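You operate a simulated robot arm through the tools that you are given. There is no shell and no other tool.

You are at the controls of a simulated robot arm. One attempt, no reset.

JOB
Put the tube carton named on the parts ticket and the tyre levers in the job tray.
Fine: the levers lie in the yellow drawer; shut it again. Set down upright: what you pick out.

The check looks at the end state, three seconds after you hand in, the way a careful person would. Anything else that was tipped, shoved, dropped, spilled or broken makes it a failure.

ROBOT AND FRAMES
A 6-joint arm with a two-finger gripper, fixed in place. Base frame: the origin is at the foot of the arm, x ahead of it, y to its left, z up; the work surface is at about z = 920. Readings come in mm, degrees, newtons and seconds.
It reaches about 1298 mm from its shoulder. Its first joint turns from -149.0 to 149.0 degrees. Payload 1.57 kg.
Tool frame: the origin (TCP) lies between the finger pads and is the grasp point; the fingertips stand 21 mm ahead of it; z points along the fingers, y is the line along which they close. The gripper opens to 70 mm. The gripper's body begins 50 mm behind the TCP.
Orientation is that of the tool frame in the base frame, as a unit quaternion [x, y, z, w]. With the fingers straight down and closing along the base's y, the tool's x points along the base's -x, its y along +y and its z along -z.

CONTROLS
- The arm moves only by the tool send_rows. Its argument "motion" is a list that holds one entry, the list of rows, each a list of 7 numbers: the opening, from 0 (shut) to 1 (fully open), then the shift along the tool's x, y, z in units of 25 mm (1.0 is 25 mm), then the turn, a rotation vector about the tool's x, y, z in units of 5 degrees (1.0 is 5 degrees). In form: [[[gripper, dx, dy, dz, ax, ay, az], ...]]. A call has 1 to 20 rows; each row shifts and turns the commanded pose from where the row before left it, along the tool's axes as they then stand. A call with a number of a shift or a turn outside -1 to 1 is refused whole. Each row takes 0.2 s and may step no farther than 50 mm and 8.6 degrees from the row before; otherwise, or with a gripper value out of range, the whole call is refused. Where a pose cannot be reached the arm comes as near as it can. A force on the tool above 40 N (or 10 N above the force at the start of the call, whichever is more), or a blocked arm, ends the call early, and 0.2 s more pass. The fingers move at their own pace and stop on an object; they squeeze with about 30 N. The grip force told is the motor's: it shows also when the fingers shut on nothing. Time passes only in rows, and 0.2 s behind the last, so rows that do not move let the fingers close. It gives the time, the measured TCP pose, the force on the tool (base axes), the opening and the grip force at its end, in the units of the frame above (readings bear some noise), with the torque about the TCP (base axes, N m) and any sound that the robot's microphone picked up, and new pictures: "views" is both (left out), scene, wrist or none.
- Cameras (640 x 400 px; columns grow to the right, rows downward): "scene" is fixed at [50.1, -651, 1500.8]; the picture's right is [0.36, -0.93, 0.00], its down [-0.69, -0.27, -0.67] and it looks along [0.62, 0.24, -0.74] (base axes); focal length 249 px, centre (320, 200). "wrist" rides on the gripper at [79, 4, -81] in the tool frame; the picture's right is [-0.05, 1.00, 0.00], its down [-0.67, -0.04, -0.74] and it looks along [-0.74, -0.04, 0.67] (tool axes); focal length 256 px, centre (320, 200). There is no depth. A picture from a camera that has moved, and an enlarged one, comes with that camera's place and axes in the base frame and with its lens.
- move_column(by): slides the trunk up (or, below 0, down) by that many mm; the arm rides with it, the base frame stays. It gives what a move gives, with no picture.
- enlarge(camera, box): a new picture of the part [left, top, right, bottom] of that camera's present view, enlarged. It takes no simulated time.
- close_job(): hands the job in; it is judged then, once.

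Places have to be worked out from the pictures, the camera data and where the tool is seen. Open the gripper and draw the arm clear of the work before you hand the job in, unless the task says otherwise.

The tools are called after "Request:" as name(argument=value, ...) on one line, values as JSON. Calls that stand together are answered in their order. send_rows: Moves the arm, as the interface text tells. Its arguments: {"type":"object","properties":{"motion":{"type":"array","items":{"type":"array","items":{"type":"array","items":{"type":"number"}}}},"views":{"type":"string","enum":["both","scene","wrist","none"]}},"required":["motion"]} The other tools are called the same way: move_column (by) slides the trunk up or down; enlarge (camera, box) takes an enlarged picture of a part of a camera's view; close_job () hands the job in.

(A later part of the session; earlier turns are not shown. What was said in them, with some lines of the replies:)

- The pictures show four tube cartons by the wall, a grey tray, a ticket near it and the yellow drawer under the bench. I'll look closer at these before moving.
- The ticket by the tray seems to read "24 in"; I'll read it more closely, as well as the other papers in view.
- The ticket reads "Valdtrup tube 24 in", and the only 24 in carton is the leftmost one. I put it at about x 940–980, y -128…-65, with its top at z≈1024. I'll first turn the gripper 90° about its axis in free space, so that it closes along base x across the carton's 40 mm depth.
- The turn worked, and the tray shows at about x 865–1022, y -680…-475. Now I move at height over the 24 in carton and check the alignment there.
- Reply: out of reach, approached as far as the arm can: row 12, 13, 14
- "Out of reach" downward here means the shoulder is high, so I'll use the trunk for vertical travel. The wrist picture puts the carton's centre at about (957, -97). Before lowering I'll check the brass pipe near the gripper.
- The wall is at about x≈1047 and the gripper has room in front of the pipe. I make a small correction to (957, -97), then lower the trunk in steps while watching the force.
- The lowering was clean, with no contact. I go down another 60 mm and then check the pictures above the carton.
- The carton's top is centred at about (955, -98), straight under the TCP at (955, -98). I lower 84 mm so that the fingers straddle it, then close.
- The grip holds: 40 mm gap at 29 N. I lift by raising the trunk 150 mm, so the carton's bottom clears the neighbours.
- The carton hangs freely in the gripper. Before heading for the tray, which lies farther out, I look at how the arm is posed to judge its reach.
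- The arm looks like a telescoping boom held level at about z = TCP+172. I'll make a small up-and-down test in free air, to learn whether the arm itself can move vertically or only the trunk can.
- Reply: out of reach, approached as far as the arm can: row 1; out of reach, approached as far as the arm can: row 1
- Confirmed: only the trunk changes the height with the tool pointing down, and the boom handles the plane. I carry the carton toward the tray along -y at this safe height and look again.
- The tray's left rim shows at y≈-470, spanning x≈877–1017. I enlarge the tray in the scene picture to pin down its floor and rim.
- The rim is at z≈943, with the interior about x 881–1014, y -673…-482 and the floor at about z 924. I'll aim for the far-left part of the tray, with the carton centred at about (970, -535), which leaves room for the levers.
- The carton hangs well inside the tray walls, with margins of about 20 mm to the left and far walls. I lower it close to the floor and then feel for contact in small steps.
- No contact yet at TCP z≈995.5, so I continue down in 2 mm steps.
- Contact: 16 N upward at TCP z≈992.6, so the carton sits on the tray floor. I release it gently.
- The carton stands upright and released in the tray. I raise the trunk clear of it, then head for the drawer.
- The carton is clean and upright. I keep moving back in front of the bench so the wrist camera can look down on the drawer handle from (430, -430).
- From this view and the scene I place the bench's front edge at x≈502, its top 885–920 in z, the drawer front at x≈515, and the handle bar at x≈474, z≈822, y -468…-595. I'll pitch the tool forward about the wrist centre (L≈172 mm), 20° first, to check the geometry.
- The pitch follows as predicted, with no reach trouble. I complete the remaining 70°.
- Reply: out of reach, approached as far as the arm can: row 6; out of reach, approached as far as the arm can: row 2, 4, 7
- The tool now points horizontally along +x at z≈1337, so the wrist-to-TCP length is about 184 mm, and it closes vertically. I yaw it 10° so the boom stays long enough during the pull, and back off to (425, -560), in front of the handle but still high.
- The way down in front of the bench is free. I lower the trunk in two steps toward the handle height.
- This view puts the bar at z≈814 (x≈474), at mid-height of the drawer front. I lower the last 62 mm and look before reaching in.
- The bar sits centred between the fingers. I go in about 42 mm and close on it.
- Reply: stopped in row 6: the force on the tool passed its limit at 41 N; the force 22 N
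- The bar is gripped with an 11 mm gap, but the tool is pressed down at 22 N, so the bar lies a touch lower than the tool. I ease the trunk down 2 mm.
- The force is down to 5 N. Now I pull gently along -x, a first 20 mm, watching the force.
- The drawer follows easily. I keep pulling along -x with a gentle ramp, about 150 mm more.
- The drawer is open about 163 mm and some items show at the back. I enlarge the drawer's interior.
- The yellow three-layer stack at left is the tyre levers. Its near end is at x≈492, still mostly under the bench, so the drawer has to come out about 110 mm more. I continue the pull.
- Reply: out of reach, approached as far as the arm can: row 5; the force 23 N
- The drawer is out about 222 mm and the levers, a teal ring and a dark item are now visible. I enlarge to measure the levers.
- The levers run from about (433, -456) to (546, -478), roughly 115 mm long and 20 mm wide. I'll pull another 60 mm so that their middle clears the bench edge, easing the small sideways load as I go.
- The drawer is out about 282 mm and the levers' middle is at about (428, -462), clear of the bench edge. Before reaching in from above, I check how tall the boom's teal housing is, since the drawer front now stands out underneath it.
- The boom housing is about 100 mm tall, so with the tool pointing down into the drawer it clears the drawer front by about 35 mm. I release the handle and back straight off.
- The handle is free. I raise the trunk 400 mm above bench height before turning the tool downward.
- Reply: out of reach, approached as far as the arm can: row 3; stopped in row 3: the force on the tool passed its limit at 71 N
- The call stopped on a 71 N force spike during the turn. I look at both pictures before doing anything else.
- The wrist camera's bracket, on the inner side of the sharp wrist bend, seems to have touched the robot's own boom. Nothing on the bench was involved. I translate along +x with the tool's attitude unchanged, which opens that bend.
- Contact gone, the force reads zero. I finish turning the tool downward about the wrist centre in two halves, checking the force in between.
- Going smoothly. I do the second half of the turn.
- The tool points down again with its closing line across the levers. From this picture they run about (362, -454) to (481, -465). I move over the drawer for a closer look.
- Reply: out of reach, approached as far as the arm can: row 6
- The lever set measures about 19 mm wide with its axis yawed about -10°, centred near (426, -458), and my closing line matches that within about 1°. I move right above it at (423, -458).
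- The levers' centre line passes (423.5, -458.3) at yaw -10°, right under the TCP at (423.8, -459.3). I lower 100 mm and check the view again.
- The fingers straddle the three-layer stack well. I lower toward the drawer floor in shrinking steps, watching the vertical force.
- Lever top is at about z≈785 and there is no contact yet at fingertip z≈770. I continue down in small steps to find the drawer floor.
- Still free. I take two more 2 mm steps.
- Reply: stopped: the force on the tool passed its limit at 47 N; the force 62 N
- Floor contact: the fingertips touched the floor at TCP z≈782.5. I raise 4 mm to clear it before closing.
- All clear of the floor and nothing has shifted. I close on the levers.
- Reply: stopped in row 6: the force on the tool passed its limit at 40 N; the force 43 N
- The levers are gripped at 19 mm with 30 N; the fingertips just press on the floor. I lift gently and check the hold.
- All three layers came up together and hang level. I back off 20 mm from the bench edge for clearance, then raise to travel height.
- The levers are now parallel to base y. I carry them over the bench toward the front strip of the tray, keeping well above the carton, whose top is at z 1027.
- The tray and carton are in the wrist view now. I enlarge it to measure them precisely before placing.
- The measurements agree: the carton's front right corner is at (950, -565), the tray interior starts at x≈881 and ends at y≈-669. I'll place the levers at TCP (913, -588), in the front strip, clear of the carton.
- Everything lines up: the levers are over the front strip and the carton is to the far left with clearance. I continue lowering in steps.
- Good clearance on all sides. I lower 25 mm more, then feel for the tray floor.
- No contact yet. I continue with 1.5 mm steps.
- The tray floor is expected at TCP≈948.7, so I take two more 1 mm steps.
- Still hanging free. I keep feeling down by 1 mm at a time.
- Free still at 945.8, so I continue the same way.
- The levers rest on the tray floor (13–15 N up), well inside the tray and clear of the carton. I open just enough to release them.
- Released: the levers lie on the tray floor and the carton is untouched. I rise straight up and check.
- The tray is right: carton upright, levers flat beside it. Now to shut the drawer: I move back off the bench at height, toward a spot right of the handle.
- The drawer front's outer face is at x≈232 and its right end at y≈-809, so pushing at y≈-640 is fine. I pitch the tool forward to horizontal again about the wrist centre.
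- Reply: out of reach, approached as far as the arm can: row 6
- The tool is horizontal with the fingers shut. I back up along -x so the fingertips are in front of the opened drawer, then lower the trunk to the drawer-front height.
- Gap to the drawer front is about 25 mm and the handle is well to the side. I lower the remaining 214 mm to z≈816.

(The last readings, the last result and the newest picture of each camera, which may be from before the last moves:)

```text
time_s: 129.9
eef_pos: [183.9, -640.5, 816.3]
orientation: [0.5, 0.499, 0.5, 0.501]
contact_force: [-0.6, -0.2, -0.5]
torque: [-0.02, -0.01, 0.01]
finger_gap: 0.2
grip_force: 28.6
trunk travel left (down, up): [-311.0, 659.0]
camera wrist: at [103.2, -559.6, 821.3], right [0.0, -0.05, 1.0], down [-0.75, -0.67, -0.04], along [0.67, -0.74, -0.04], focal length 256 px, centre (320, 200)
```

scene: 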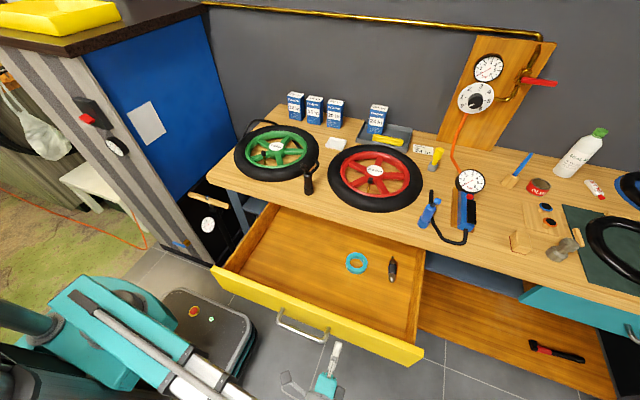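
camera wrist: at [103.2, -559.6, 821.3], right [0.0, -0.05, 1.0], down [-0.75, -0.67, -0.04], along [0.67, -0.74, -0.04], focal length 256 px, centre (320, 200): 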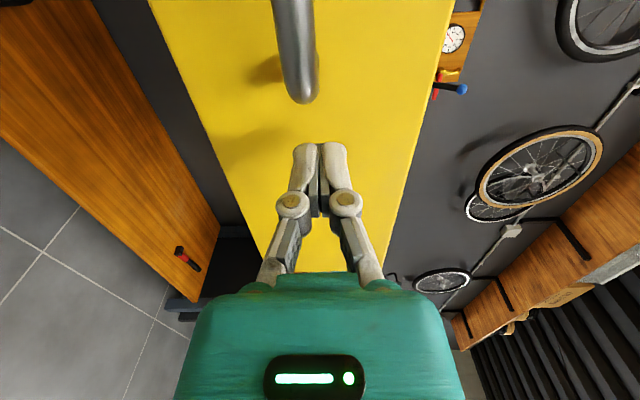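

The fingers face the yellow panel just right of the handle. I approach gently and push the drawer in along +x at a slow pace.

Request:
send_rows(motion=[[[0.0, 0, 0, 0.3, 0, 0, 0], [0.0, 0, 0, 0.3, 0, 0, 0], [0.0, 0, 0, 0.2, 0, 0, 0], [0.0, 0, 0, 0.15, 0, 0, 0], [0.0, 0, 0, 0.2, 0, 0, 0], [0.0, 0, 0, 0.3, 0, 0, 0], [0.0, 0, 0, 0.4, 0, 0, 0], [0.0, 0, 0, 0.5, 0, 0, 0], [0.0, 0, 0, 0.5, 0, 0, 0], [0.0, 0, 0, 0.5, 0, 0, 0], [0.0, 0, 0, 0.5, 0, 0, 0], [0.0, 0, 0, 0.5, 0, 0, 0], [0.0, 0, 0, 0.5, 0, 0, 0], [0.0, 0, 0, 0.5, 0, 0, 0], [0.0, 0, 0, 0.5, 0, 0, 0], [0.0, 0, 0, 0.4, 0, 0, 0], [0.0, 0, 0, 0.3, 0, 0, 0], [0.0, 0, 0, 0.2, 0, 0, 0], [0.0, 0, 0, 0.1, 0, 0, 0], [0.0, 0, 0, 0, 0, 0, 0]]], views="both")

```text
time_s: 134.1
eef_pos: [355.6, -641.4, 816.4]
orientation: [0.5, 0.498, 0.5, 0.502]
contact_force: [-1.0, 0.9, -0.2]
torque: [-0.01, -0.02, 0.0]
finger_gap: 0.0
grip_force: 29.1
trunk travel left (down, up): [-311.0, 659.0]
camera wrist: at [274.5, -560.5, 821.3], right [0.0, -0.05, 1.0], down [-0.75, -0.67, -0.04], along [0.67, -0.74, -0.04], focal length 256 px, centre (320, 200)
```

scene: 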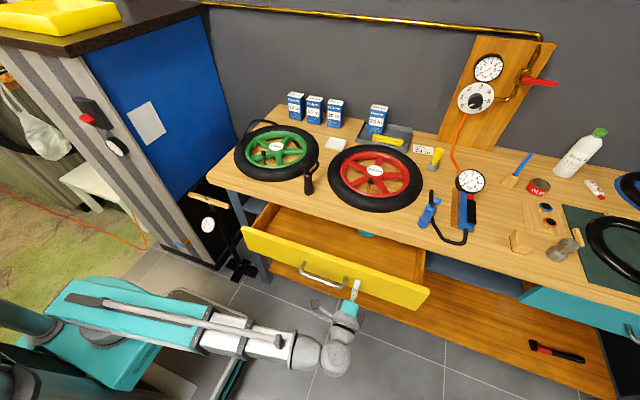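
wrist: 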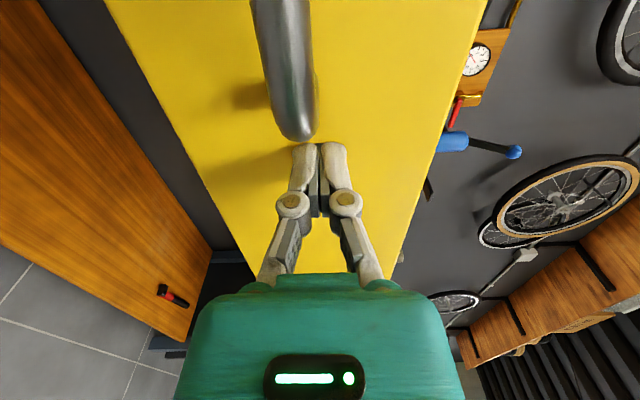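

The drawer glides in under light force. I push about 115 mm more, slowing toward the end.

Request:
send_rows(motion=[[[0.0, 0, 0, 0.2, 0, 0, 0], [0.0, 0, 0, 0.35, 0, 0, 0], [0.0, 0, 0, 0.45, 0, 0, 0], [0.0, 0, 0, 0.5, 0, 0, 0], [0.0, 0, 0, 0.5, 0, 0, 0], [0.0, 0, 0, 0.5, 0, 0, 0], [0.0, 0, 0, 0.5, 0, 0, 0], [0.0, 0, 0, 0.45, 0, 0, 0], [0.0, 0, 0, 0.4, 0, 0, 0], [0.0, 0, 0, 0.3, 0, 0, 0], [0.0, 0, 0, 0.2, 0, 0, 0], [0.0, 0, 0, 0.15, 0, 0, 0], [0.0, 0, 0, 0.1, 0, 0, 0], [0.0, 0, 0, 0, 0, 0, 0]]], views="both")

```text
time_s: 137.1
eef_pos: [470.8, -640.8, 815.8]
orientation: [0.5, 0.499, 0.5, 0.502]
contact_force: [0.0, 0.9, -0.2]
torque: [-0.03, 0.0, 0.0]
finger_gap: 0.0
grip_force: 28.4
trunk travel left (down, up): [-311.0, 659.0]
camera wrist: at [390.2, -560.1, 821.4], right [0.0, -0.05, 1.0], down [-0.75, -0.67, -0.04], along [0.67, -0.74, -0.04], focal length 256 px, centre (320, 200)
```

scene: 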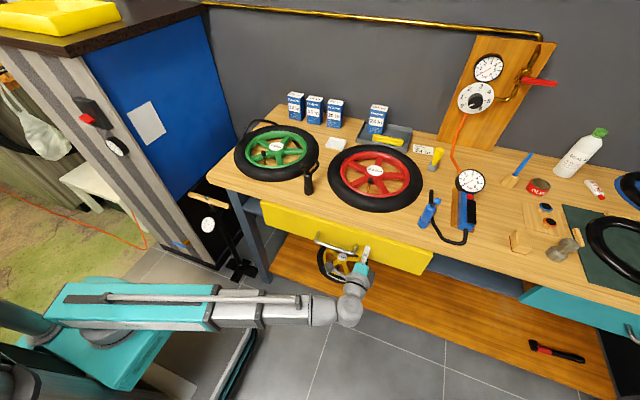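
wrist: 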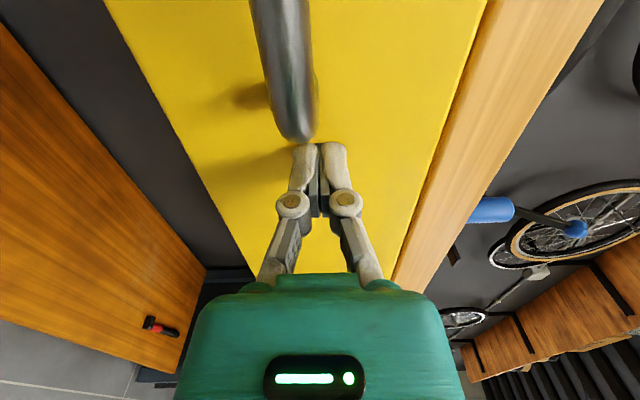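

About 20 mm remain. I push on in 2.5 mm steps.

Request:
send_rows(motion=[[[0.0, 0, 0, 0.1, 0, 0, 0], [0.0, 0, 0, 0.1, 0, 0, 0], [0.0, 0, 0, 0.1, 0, 0, 0], [0.0, 0, 0, 0.1, 0, 0, 0], [0.0, 0, 0, 0.1, 0, 0, 0], [0.0, 0, 0, 0.1, 0, 0, 0], [0.0, 0, 0, 0.1, 0, 0, 0], [0.0, 0, 0, 0, 0, 0, 0]]], views="wrist")

```text
time_s: 138.9
eef_pos: [488.2, -639.8, 816.1]
orientation: [0.5, 0.498, 0.5, 0.502]
contact_force: [-0.2, 0.3, 0.6]
torque: [0.02, 0.0, -0.01]
finger_gap: 0.0
grip_force: 28.9
trunk travel left (down, up): [-311.0, 659.0]
camera wrist: at [407.2, -560.3, 821.3], right [0.0, -0.05, 1.0], down [-0.75, -0.67, -0.04], along [0.67, -0.74, -0.04], focal length 256 px, centre (320, 200)
```

wrist: 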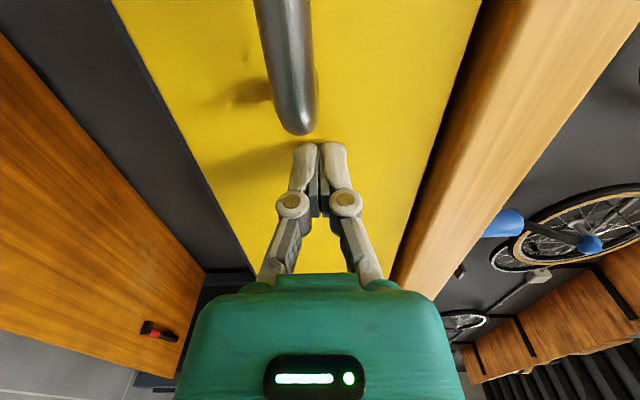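

The panel seems to have slid slightly ahead of the fingers, so I push on in 1.5–2 mm steps until it bottoms out.

Request:
send_rows(motion=[[[0.0, 0, 0, 0.08, 0, 0, 0], [0.0, 0, 0, 0.08, 0, 0, 0], [0.0, 0, 0, 0.06, 0, 0, 0], [0.0, 0, 0, 0.06, 0, 0, 0], [0.0, 0, 0, 0.06, 0, 0, 0], [0.0, 0, 0, 0, 0, 0, 0]]], views="both")

Request:
enlarge(camera="scene", box=[240, 180, 480, 330])

```text
time_s: 140.0
eef_pos: [491.9, -640.6, 816.5]
orientation: [0.5, 0.499, 0.499, 0.502]
contact_force: [-14.7, -0.5, -0.2]
torque: [-0.01, 0.05, 0.06]
finger_gap: 6.1
grip_force: 28.8
trunk travel left (down, up): [-311.0, 659.0]
stopped in row 5: the force on the tool passed its limit at 43 N (the readings are from after the stop); the commanded pose is now the measured one
camera wrist: at [411.2, -559.8, 821.5], right [0.0, -0.05, 1.0], down [-0.75, -0.66, -0.04], along [0.66, -0.75, -0.04], focal length 256 px, centre (320, 200)
```

scene: 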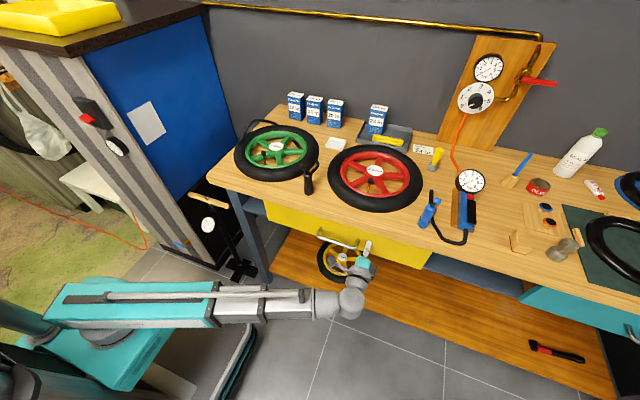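
wrist: 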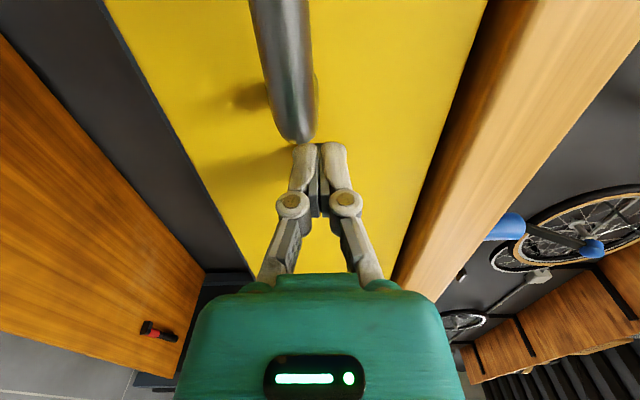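

```text
2.67 times, centred on (360, 255) of scene
camera zoom: at [50.1, -651.0, 1500.8], right [0.36, -0.93, 0.0], down [-0.69, -0.27, -0.67], along [0.62, 0.24, -0.74], focal length 664 px, centre (213, 53)
```

zoom: 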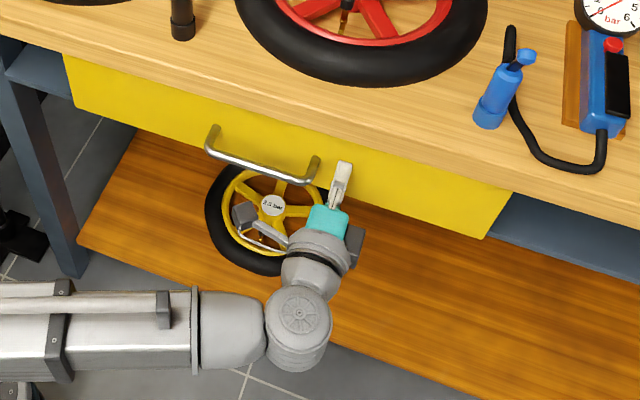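

The drawer is fully shut; its edges and handle match the first picture exactly. I back straight off along -x, then open the gripper once clear of the handle.

Request:
send_rows(motion=[[[0.0, 0, 0, -0.2, 0, 0, 0], [0.0, 0, 0, -0.4, 0, 0, 0], [0.0, 0, 0, -0.8, 0, 0, 0], [0.0, 0, 0, -0.9, 0, 0, 0], [0.0, 0, 0, -0.9, 0, 0, 0], [0.0, 0, 0, -0.9, 0, 0, 0], [0.3, 0, 0, -0.9, 0, 0, 0], [0.6, 0, 0, -0.6, 0, 0, 0], [0.85, 0, 0, 0, 0, 0, 0], [0.85, 0, 0, 0, 0, 0, 0]]], views="both")

Request:
enlarge(camera="scene", box=[240, 180, 480, 330])

```text
time_s: 142.2
eef_pos: [353.8, -640.7, 816.1]
orientation: [0.501, 0.499, 0.499, 0.501]
contact_force: [-0.3, -0.3, -0.3]
torque: [0.02, 0.02, 0.01]
finger_gap: 59.7
grip_force: 0.0
trunk travel left (down, up): [-311.0, 659.0]
camera wrist: at [272.9, -558.9, 821.1], right [0.0, -0.05, 1.0], down [-0.75, -0.66, -0.04], along [0.67, -0.75, -0.04], focal length 256 px, centre (320, 200)
```

scene: 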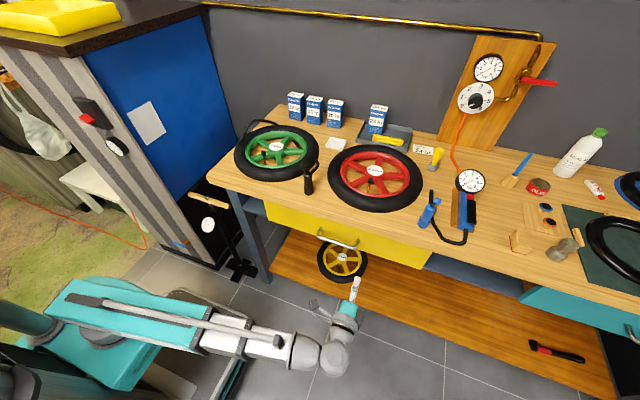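
wrist: 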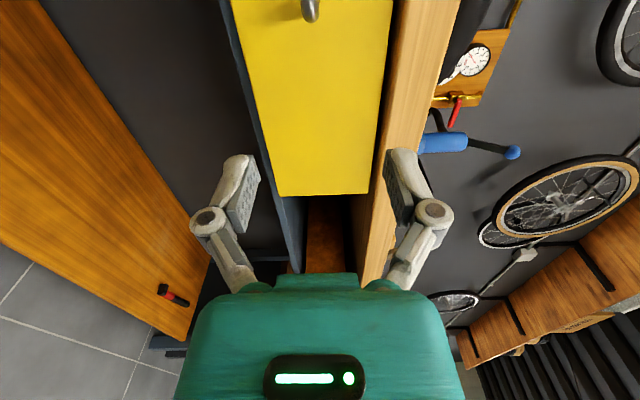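

```text
2.67 times, centred on (360, 255) of scene
camera zoom: at [50.1, -651.0, 1500.8], right [0.36, -0.93, 0.0], down [-0.69, -0.27, -0.67], along [0.62, 0.24, -0.74], focal length 664 px, centre (213, 53)
```

zoom: 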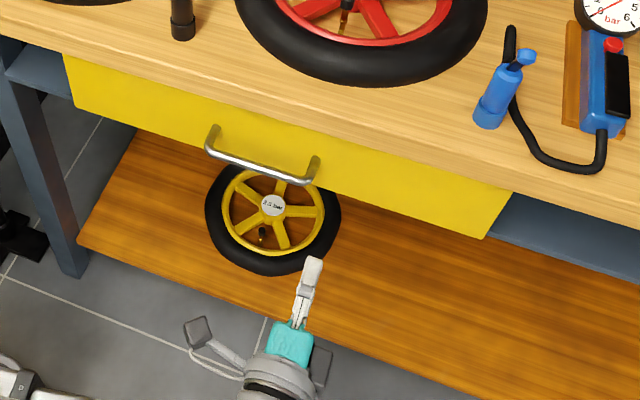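

The drawer stays shut exactly as at the start. I draw back a bit more and do a last check of the tray and the rest of the bench.

Request:
send_rows(motion=[[[0.85, 0, 0, -0.6, 0, 0, 0], [0.85, 0, 0, -0.8, 0, 0, 0], [0.85, 0, 0, -0.6, 0, 0, 0], [0.85, 0, 0, 0, 0, 0, 0]]], views="both")

Request:
enlarge(camera="scene", box=[340, 90, 440, 155])

Request:
enlarge(camera="scene", box=[230, 70, 470, 220])

Request:
enlarge(camera="scene", box=[400, 120, 640, 270])

```text
time_s: 143.2
eef_pos: [305.6, -639.3, 816.0]
orientation: [0.5, 0.5, 0.499, 0.501]
contact_force: [-0.2, -0.2, 0.2]
torque: [-0.02, 0.01, 0.01]
finger_gap: 59.5
grip_force: 0.2
trunk travel left (down, up): [-311.0, 659.0]
camera wrist: at [223.7, -558.7, 821.0], right [0.0, -0.05, 1.0], down [-0.75, -0.66, -0.03], along [0.67, -0.75, -0.04], focal length 256 px, centre (320, 200)
```

scene: 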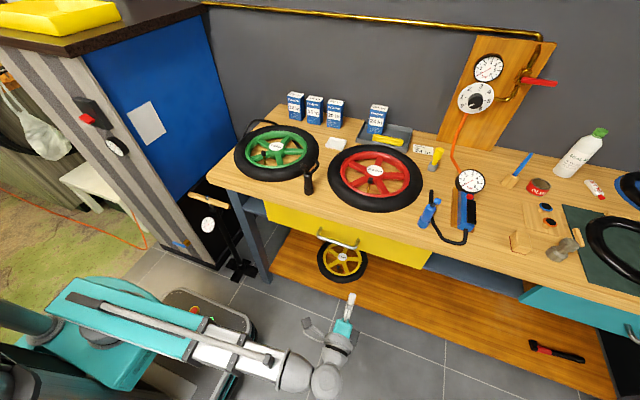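
wrist: 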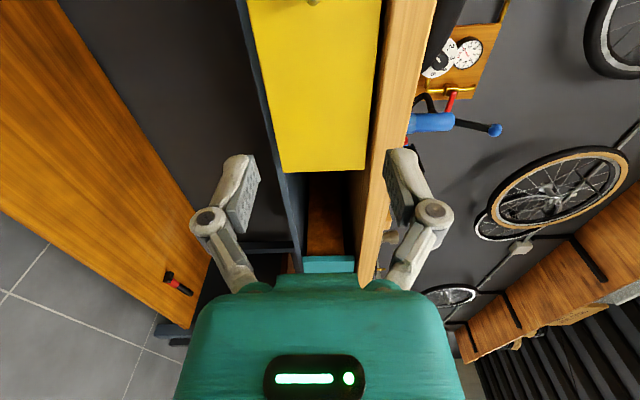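

```text
6.15 times, centred on (390, 122) of scene
camera zoom: at [50.1, -651.0, 1500.8], right [0.36, -0.93, 0.0], down [-0.69, -0.27, -0.67], along [0.62, 0.24, -0.74], focal length 1533 px, centre (-111, 677)
```

zoom: 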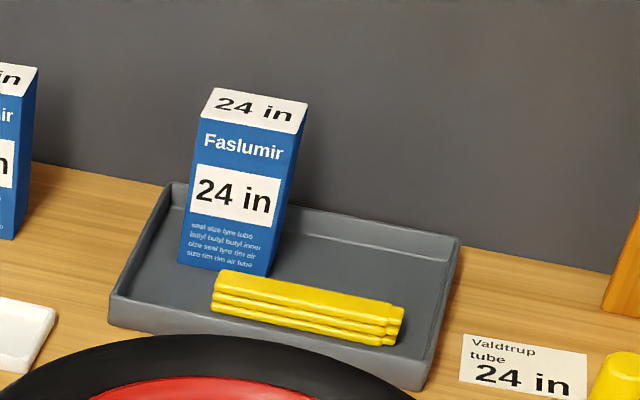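

```text
2.67 times, centred on (350, 145) of scene
camera zoom: at [50.1, -651.0, 1500.8], right [0.36, -0.93, 0.0], down [-0.69, -0.27, -0.67], along [0.62, 0.24, -0.74], focal length 664 px, centre (240, 347)
```

zoom: 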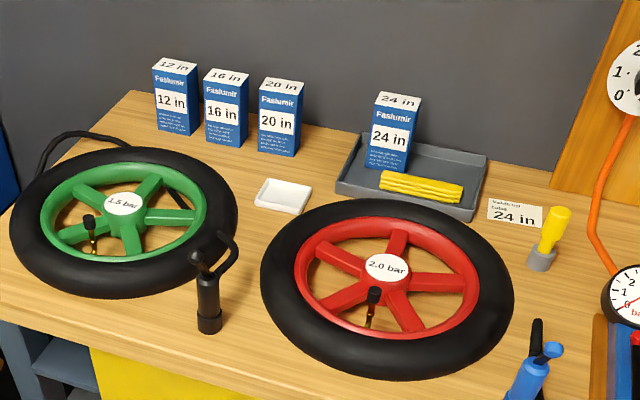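

```text
2.67 times, centred on (520, 195) of scene
camera zoom: at [50.1, -651.0, 1500.8], right [0.36, -0.93, 0.0], down [-0.69, -0.27, -0.67], along [0.62, 0.24, -0.74], focal length 664 px, centre (-213, 213)
```

zoom: 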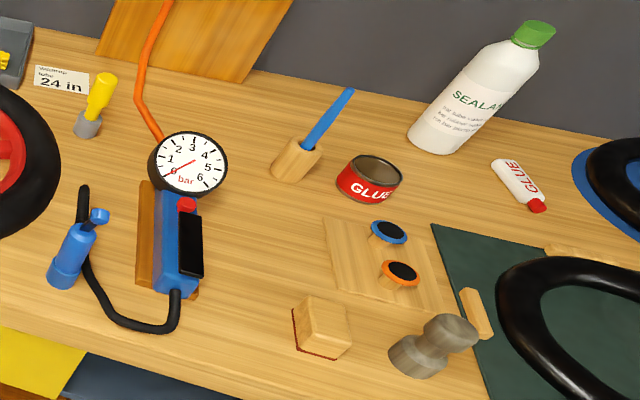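

Everything matches: the 24 in carton stands upright in the tray with the levers beside it, the drawer is shut, and the other items sit where they were at the start. The gripper is open and the arm is clear, so I hand the job in.

Request:
close_job()

```text
The job is handed in.
```

I put the 24 in tube carton and the tyre levers in the job tray and shut the yellow drawer. The job is handed in, and I don't have the result of the check.

- **Carton:** it stands upright in the back left of the tray. The ticket says "Valdtrup tube 24 in", but every carton on the bench is marked "Faslumir". I took the only one marked 24 in.
- **Levers:** the stack of three lies flat along the front of the tray.
- **Drawer:** it is fully shut, with its edges and handle where they were in the first picture. The other items in it stayed inside.
- **Rest of the bench:** nothing else on it looks moved, tipped or spilled compared with the start.
- **Arm contact:** while I was turning the tool, the arm stopped once on a force spike of 71 N. It looked like the wrist camera touching the robot's own boom, and the force went away when I backed off.

The gripper is open and the arm is drawn back in front of the bench.
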